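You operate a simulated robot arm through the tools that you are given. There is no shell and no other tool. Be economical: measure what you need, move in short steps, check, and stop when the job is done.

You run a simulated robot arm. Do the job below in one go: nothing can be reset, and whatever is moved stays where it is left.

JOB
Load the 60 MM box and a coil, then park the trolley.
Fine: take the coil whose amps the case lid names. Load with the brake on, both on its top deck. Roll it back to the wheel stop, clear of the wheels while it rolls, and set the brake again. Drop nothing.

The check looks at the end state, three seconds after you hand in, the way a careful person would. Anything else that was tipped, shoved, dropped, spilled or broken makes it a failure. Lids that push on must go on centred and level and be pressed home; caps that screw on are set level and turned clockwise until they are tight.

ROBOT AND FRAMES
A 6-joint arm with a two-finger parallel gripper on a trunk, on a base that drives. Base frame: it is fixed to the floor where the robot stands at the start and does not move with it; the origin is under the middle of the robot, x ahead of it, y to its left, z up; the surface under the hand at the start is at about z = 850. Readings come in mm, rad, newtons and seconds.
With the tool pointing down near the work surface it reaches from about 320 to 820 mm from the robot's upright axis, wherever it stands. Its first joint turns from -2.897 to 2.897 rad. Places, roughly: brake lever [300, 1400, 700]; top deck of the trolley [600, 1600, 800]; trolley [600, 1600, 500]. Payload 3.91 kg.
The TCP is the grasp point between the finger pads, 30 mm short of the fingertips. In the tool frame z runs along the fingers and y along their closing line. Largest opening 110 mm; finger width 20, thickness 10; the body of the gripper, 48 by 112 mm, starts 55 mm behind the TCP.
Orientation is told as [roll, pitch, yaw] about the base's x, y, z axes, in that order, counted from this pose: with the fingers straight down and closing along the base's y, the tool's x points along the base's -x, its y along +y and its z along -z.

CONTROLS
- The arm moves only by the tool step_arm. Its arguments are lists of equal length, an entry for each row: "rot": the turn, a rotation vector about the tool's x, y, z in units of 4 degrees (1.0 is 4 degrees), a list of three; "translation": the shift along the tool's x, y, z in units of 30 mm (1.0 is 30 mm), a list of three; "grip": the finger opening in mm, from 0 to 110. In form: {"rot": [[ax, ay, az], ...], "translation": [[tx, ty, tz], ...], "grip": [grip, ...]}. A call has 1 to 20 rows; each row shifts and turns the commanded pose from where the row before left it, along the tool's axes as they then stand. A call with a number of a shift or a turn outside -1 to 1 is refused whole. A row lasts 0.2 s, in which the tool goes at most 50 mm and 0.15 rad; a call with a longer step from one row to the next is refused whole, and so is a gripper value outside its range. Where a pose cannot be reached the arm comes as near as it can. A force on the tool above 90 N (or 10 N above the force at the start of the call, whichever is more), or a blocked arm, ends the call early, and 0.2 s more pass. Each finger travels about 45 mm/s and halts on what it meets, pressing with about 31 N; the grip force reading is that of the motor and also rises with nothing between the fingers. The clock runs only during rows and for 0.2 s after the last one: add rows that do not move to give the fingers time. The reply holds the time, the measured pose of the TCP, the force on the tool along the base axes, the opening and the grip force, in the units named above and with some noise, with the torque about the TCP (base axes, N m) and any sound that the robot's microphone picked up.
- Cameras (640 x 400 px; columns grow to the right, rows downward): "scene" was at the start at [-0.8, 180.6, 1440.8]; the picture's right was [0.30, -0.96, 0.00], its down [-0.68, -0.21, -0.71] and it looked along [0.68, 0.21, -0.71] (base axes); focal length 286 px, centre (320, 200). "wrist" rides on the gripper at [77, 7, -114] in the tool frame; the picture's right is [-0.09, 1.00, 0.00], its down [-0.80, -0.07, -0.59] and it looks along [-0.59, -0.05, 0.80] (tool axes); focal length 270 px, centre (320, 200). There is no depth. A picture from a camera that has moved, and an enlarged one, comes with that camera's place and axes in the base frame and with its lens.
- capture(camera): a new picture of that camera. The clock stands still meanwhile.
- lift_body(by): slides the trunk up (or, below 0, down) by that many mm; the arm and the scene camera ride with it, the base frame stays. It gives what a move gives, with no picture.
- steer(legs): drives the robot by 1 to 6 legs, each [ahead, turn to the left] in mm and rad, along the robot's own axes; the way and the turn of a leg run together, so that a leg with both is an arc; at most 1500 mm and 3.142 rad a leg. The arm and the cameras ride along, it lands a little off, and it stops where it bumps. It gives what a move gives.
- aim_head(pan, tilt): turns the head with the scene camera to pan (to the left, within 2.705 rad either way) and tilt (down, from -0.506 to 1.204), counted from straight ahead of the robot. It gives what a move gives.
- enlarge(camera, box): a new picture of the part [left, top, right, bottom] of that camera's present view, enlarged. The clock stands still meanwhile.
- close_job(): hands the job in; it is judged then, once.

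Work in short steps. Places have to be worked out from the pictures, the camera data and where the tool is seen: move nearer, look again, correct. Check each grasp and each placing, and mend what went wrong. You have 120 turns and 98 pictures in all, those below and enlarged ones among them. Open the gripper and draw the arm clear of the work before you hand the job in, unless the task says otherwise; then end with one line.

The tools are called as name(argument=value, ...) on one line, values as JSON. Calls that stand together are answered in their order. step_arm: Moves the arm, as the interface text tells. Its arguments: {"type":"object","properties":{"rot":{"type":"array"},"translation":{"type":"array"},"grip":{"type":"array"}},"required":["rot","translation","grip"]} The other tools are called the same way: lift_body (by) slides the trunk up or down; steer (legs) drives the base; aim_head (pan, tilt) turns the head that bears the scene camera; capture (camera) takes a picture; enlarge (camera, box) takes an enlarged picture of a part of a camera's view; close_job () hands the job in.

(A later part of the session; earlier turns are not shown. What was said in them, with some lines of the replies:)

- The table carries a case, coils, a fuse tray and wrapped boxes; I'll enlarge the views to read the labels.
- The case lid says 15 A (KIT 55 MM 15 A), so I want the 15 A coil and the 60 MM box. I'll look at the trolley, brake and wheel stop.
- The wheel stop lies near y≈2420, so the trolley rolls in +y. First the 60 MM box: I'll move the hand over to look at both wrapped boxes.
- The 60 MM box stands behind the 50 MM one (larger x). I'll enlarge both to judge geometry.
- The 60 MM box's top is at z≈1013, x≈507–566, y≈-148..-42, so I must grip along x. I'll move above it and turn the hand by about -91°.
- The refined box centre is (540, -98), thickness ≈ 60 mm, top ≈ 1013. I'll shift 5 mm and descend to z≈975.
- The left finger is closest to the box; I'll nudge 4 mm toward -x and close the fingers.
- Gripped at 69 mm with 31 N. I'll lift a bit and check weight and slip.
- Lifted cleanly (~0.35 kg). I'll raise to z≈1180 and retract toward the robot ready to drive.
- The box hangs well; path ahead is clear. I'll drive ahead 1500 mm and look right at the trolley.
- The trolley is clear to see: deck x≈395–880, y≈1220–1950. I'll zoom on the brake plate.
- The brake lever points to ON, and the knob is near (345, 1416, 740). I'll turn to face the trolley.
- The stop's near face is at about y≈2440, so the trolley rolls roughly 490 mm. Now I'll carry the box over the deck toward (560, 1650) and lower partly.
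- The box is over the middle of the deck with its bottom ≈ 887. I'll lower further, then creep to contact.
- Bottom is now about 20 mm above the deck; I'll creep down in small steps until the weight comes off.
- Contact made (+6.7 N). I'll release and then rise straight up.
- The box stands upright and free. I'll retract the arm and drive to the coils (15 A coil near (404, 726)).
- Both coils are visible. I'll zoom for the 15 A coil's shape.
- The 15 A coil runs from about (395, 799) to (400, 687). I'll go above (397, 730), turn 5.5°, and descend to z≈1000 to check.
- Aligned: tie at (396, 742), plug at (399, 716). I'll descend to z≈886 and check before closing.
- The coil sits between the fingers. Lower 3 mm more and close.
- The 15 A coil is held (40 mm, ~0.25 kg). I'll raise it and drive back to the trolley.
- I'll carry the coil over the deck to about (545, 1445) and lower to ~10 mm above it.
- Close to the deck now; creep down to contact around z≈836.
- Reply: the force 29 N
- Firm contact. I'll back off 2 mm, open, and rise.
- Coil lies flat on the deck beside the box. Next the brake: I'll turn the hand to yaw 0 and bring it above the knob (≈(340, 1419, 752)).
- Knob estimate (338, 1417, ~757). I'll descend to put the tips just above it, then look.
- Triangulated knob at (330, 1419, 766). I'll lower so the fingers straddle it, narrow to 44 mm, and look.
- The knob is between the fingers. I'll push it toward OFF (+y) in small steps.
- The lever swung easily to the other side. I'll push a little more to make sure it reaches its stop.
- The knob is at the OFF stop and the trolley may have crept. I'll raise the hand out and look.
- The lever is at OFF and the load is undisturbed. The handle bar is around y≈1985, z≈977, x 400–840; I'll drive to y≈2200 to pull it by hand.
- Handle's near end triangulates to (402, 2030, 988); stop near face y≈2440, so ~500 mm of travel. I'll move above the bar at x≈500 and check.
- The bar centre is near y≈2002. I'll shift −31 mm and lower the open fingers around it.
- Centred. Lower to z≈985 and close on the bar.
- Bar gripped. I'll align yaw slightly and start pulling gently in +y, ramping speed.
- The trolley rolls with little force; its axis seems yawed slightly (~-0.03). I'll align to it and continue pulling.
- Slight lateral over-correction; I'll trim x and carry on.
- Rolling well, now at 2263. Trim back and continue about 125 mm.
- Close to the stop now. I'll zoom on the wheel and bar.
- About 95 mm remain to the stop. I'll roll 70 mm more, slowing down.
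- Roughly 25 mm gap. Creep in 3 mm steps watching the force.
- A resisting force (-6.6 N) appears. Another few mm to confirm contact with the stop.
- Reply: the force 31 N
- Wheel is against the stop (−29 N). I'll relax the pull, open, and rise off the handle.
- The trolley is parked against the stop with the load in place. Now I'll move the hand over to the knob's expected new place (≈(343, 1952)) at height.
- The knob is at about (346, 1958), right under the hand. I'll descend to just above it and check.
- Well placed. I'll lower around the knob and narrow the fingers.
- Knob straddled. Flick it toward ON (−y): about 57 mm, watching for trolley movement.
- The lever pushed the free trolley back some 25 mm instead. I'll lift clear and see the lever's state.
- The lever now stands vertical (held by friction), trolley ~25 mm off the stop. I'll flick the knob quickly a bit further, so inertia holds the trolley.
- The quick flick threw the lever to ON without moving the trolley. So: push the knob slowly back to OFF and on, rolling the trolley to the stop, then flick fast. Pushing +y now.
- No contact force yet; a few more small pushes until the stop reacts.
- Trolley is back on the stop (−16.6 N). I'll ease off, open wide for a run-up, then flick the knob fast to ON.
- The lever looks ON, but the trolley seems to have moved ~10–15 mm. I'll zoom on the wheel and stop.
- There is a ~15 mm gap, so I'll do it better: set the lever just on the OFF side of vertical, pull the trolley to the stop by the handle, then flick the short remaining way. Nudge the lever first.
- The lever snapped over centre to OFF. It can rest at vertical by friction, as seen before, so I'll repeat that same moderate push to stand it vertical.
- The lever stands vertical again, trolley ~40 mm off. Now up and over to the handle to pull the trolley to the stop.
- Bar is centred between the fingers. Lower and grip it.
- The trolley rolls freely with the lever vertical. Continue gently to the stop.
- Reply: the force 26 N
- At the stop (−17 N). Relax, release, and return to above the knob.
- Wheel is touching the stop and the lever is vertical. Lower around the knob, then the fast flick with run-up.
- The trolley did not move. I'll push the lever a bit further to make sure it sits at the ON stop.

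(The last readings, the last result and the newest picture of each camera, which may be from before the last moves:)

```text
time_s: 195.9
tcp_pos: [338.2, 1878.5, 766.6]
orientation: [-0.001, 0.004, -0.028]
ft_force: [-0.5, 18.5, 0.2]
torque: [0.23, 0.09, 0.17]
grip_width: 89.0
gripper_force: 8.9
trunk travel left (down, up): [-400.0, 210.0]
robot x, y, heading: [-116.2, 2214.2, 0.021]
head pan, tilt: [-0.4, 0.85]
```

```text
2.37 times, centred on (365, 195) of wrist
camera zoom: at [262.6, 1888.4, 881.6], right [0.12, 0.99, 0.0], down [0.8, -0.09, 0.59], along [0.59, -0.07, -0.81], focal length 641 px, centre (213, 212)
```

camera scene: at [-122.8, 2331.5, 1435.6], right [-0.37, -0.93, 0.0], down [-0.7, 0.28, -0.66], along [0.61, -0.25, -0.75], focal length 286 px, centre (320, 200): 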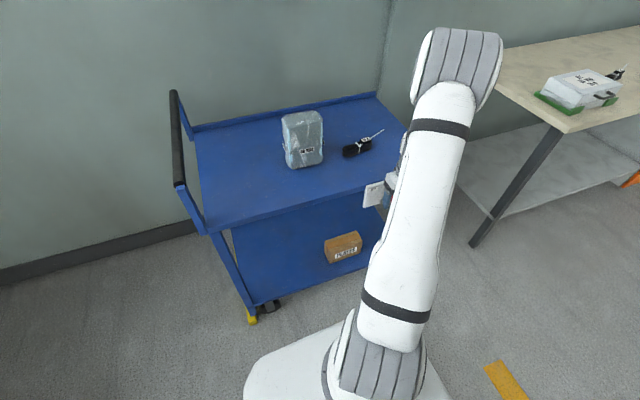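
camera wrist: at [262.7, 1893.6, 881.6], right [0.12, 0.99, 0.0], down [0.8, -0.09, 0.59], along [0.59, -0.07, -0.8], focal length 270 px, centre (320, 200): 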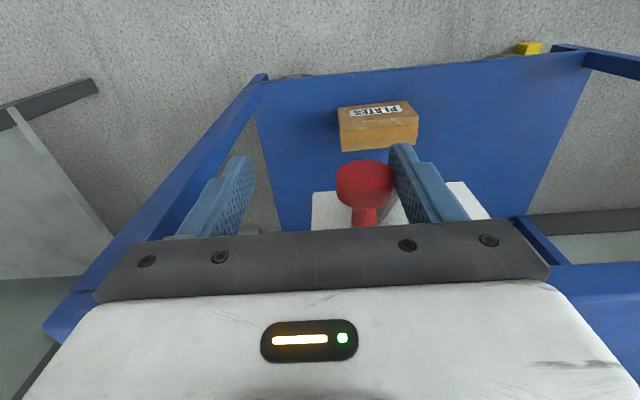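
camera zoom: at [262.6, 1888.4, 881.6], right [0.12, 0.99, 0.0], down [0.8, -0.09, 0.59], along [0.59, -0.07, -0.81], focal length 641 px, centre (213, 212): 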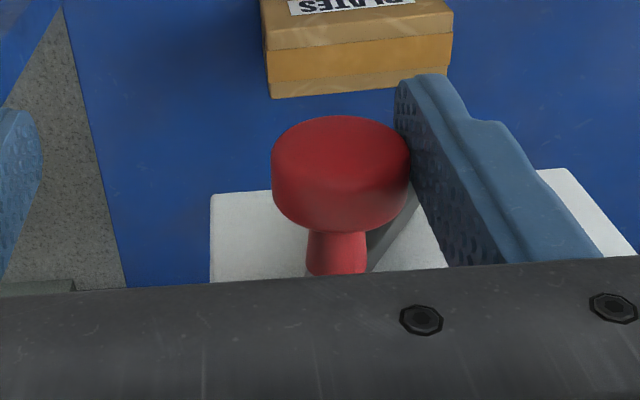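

The lever is hard on the ON stop and the trolley holds against 18 N. Back off, raise the hand, and inspect.

step_arm(rot=[[0, 0, 0], [0, 0, 0], [0, 0, 0], [0, 0, 0], [0, 0, 0], [0, 0, 0], [0, 0, 0], [0, 0, 0], [0, 0, 0], [0, 0, 0], [0, 0, 0], [0, 0, 0], [0, 0, 0], [0, 0, 0]], translation=[[0, 0.3, 0], [0, 0.2, 0], [0, 0, -0.9], [0, 0, -1], [0, 0, -1], [0, 0, -1], [0, 0, -1], [0, 0, -1], [0, 0, -1], [0, 0, -1], [0, 0, -1], [0, 0, -1], [0.8, 0, -1], [0.8, 0, -1]], grip=[89, 89, 89, 89, 89, 89, 89, 89, 89, 89, 89, 89, 89, 89])

capture(camera="scene")

capture(camera="wrist")

```text
time_s: 198.9
tcp_pos: [291.1, 1893.9, 1124.7]
orientation: [-0.001, -0.001, -0.027]
ft_force: [-0.6, -0.1, 0.7]
torque: [-0.03, 0.03, 0.01]
grip_width: 89.2
gripper_force: 0.0
trunk travel left (down, up): [-400.0, 210.0]
robot x, y, heading: [-114.6, 2214.1, 0.016]
head pan, tilt: [-0.4, 0.85]
```

```text
8 pictures are left
camera scene: at [-123.2, 2331.6, 1435.6], right [-0.37, -0.93, 0.0], down [-0.7, 0.28, -0.66], along [0.61, -0.25, -0.75], focal length 286 px, centre (320, 200)
```

scene: 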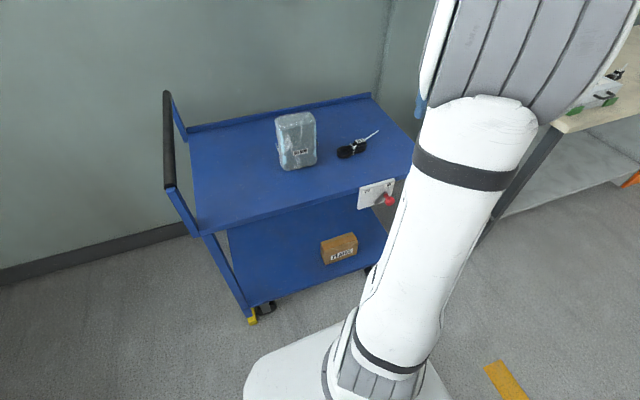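

```text
7 pictures are left
camera wrist: at [215.4, 1903.7, 1239.9], right [0.12, 0.99, 0.0], down [0.8, -0.09, 0.59], along [0.59, -0.07, -0.8], focal length 270 px, centre (320, 200)
```

wrist: 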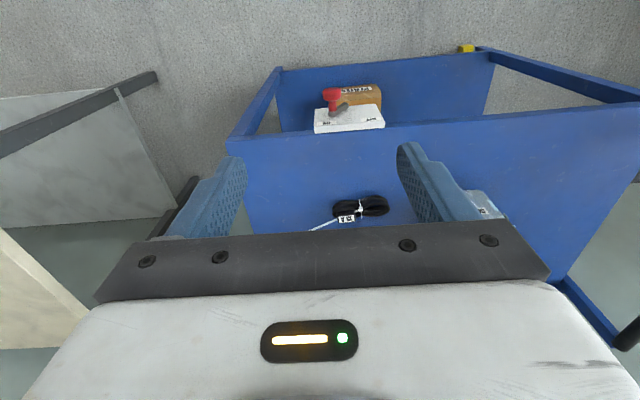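

One last zoomed check of the lever and of the wheel at the stop.

enlarge(camera="scene", box=[340, 160, 420, 220])

enlarge(camera="scene", box=[200, 260, 340, 340])

```text
6.67 times, centred on (380, 190) of scene
camera zoom: at [-123.2, 2331.6, 1435.6], right [-0.37, -0.93, 0.0], down [-0.7, 0.28, -0.66], along [0.61, -0.25, -0.75], focal length 1908 px, centre (-80, 267)
```

zoom: 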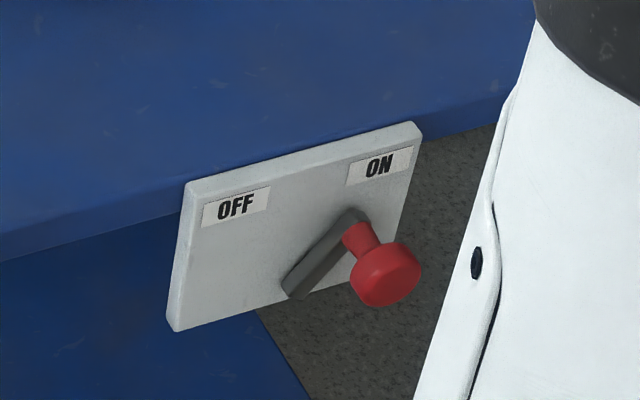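

```text
4.57 times, centred on (270, 300) of scene
camera zoom: at [-123.2, 2331.6, 1435.6], right [-0.37, -0.93, 0.0], down [-0.7, 0.28, -0.66], along [0.61, -0.25, -0.75], focal length 1308 px, centre (549, -257)
```

zoom: 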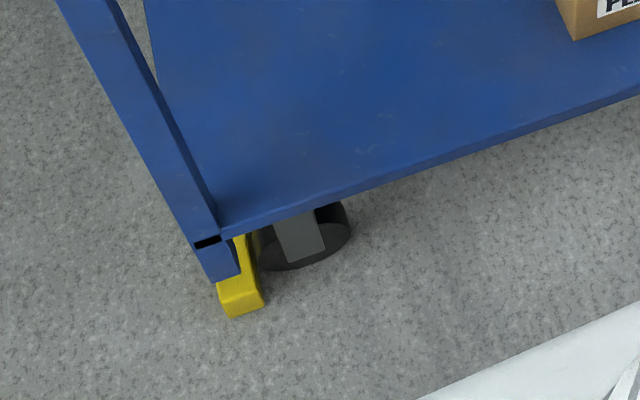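

The brake is ON, the wheel is against the stop, the box and coil stand on the top deck, and the arm is clear with the gripper open. Handing in.

close_job()

```text
The job is handed in.
```

The 60 MM box and the 15 A coil (the amps on the case lid) are on the trolley's top deck. The trolley is parked against the wheel stop with the brake ON, nothing was dropped, and setting the brake took several tries because the lever pushed the free trolley off the stop.
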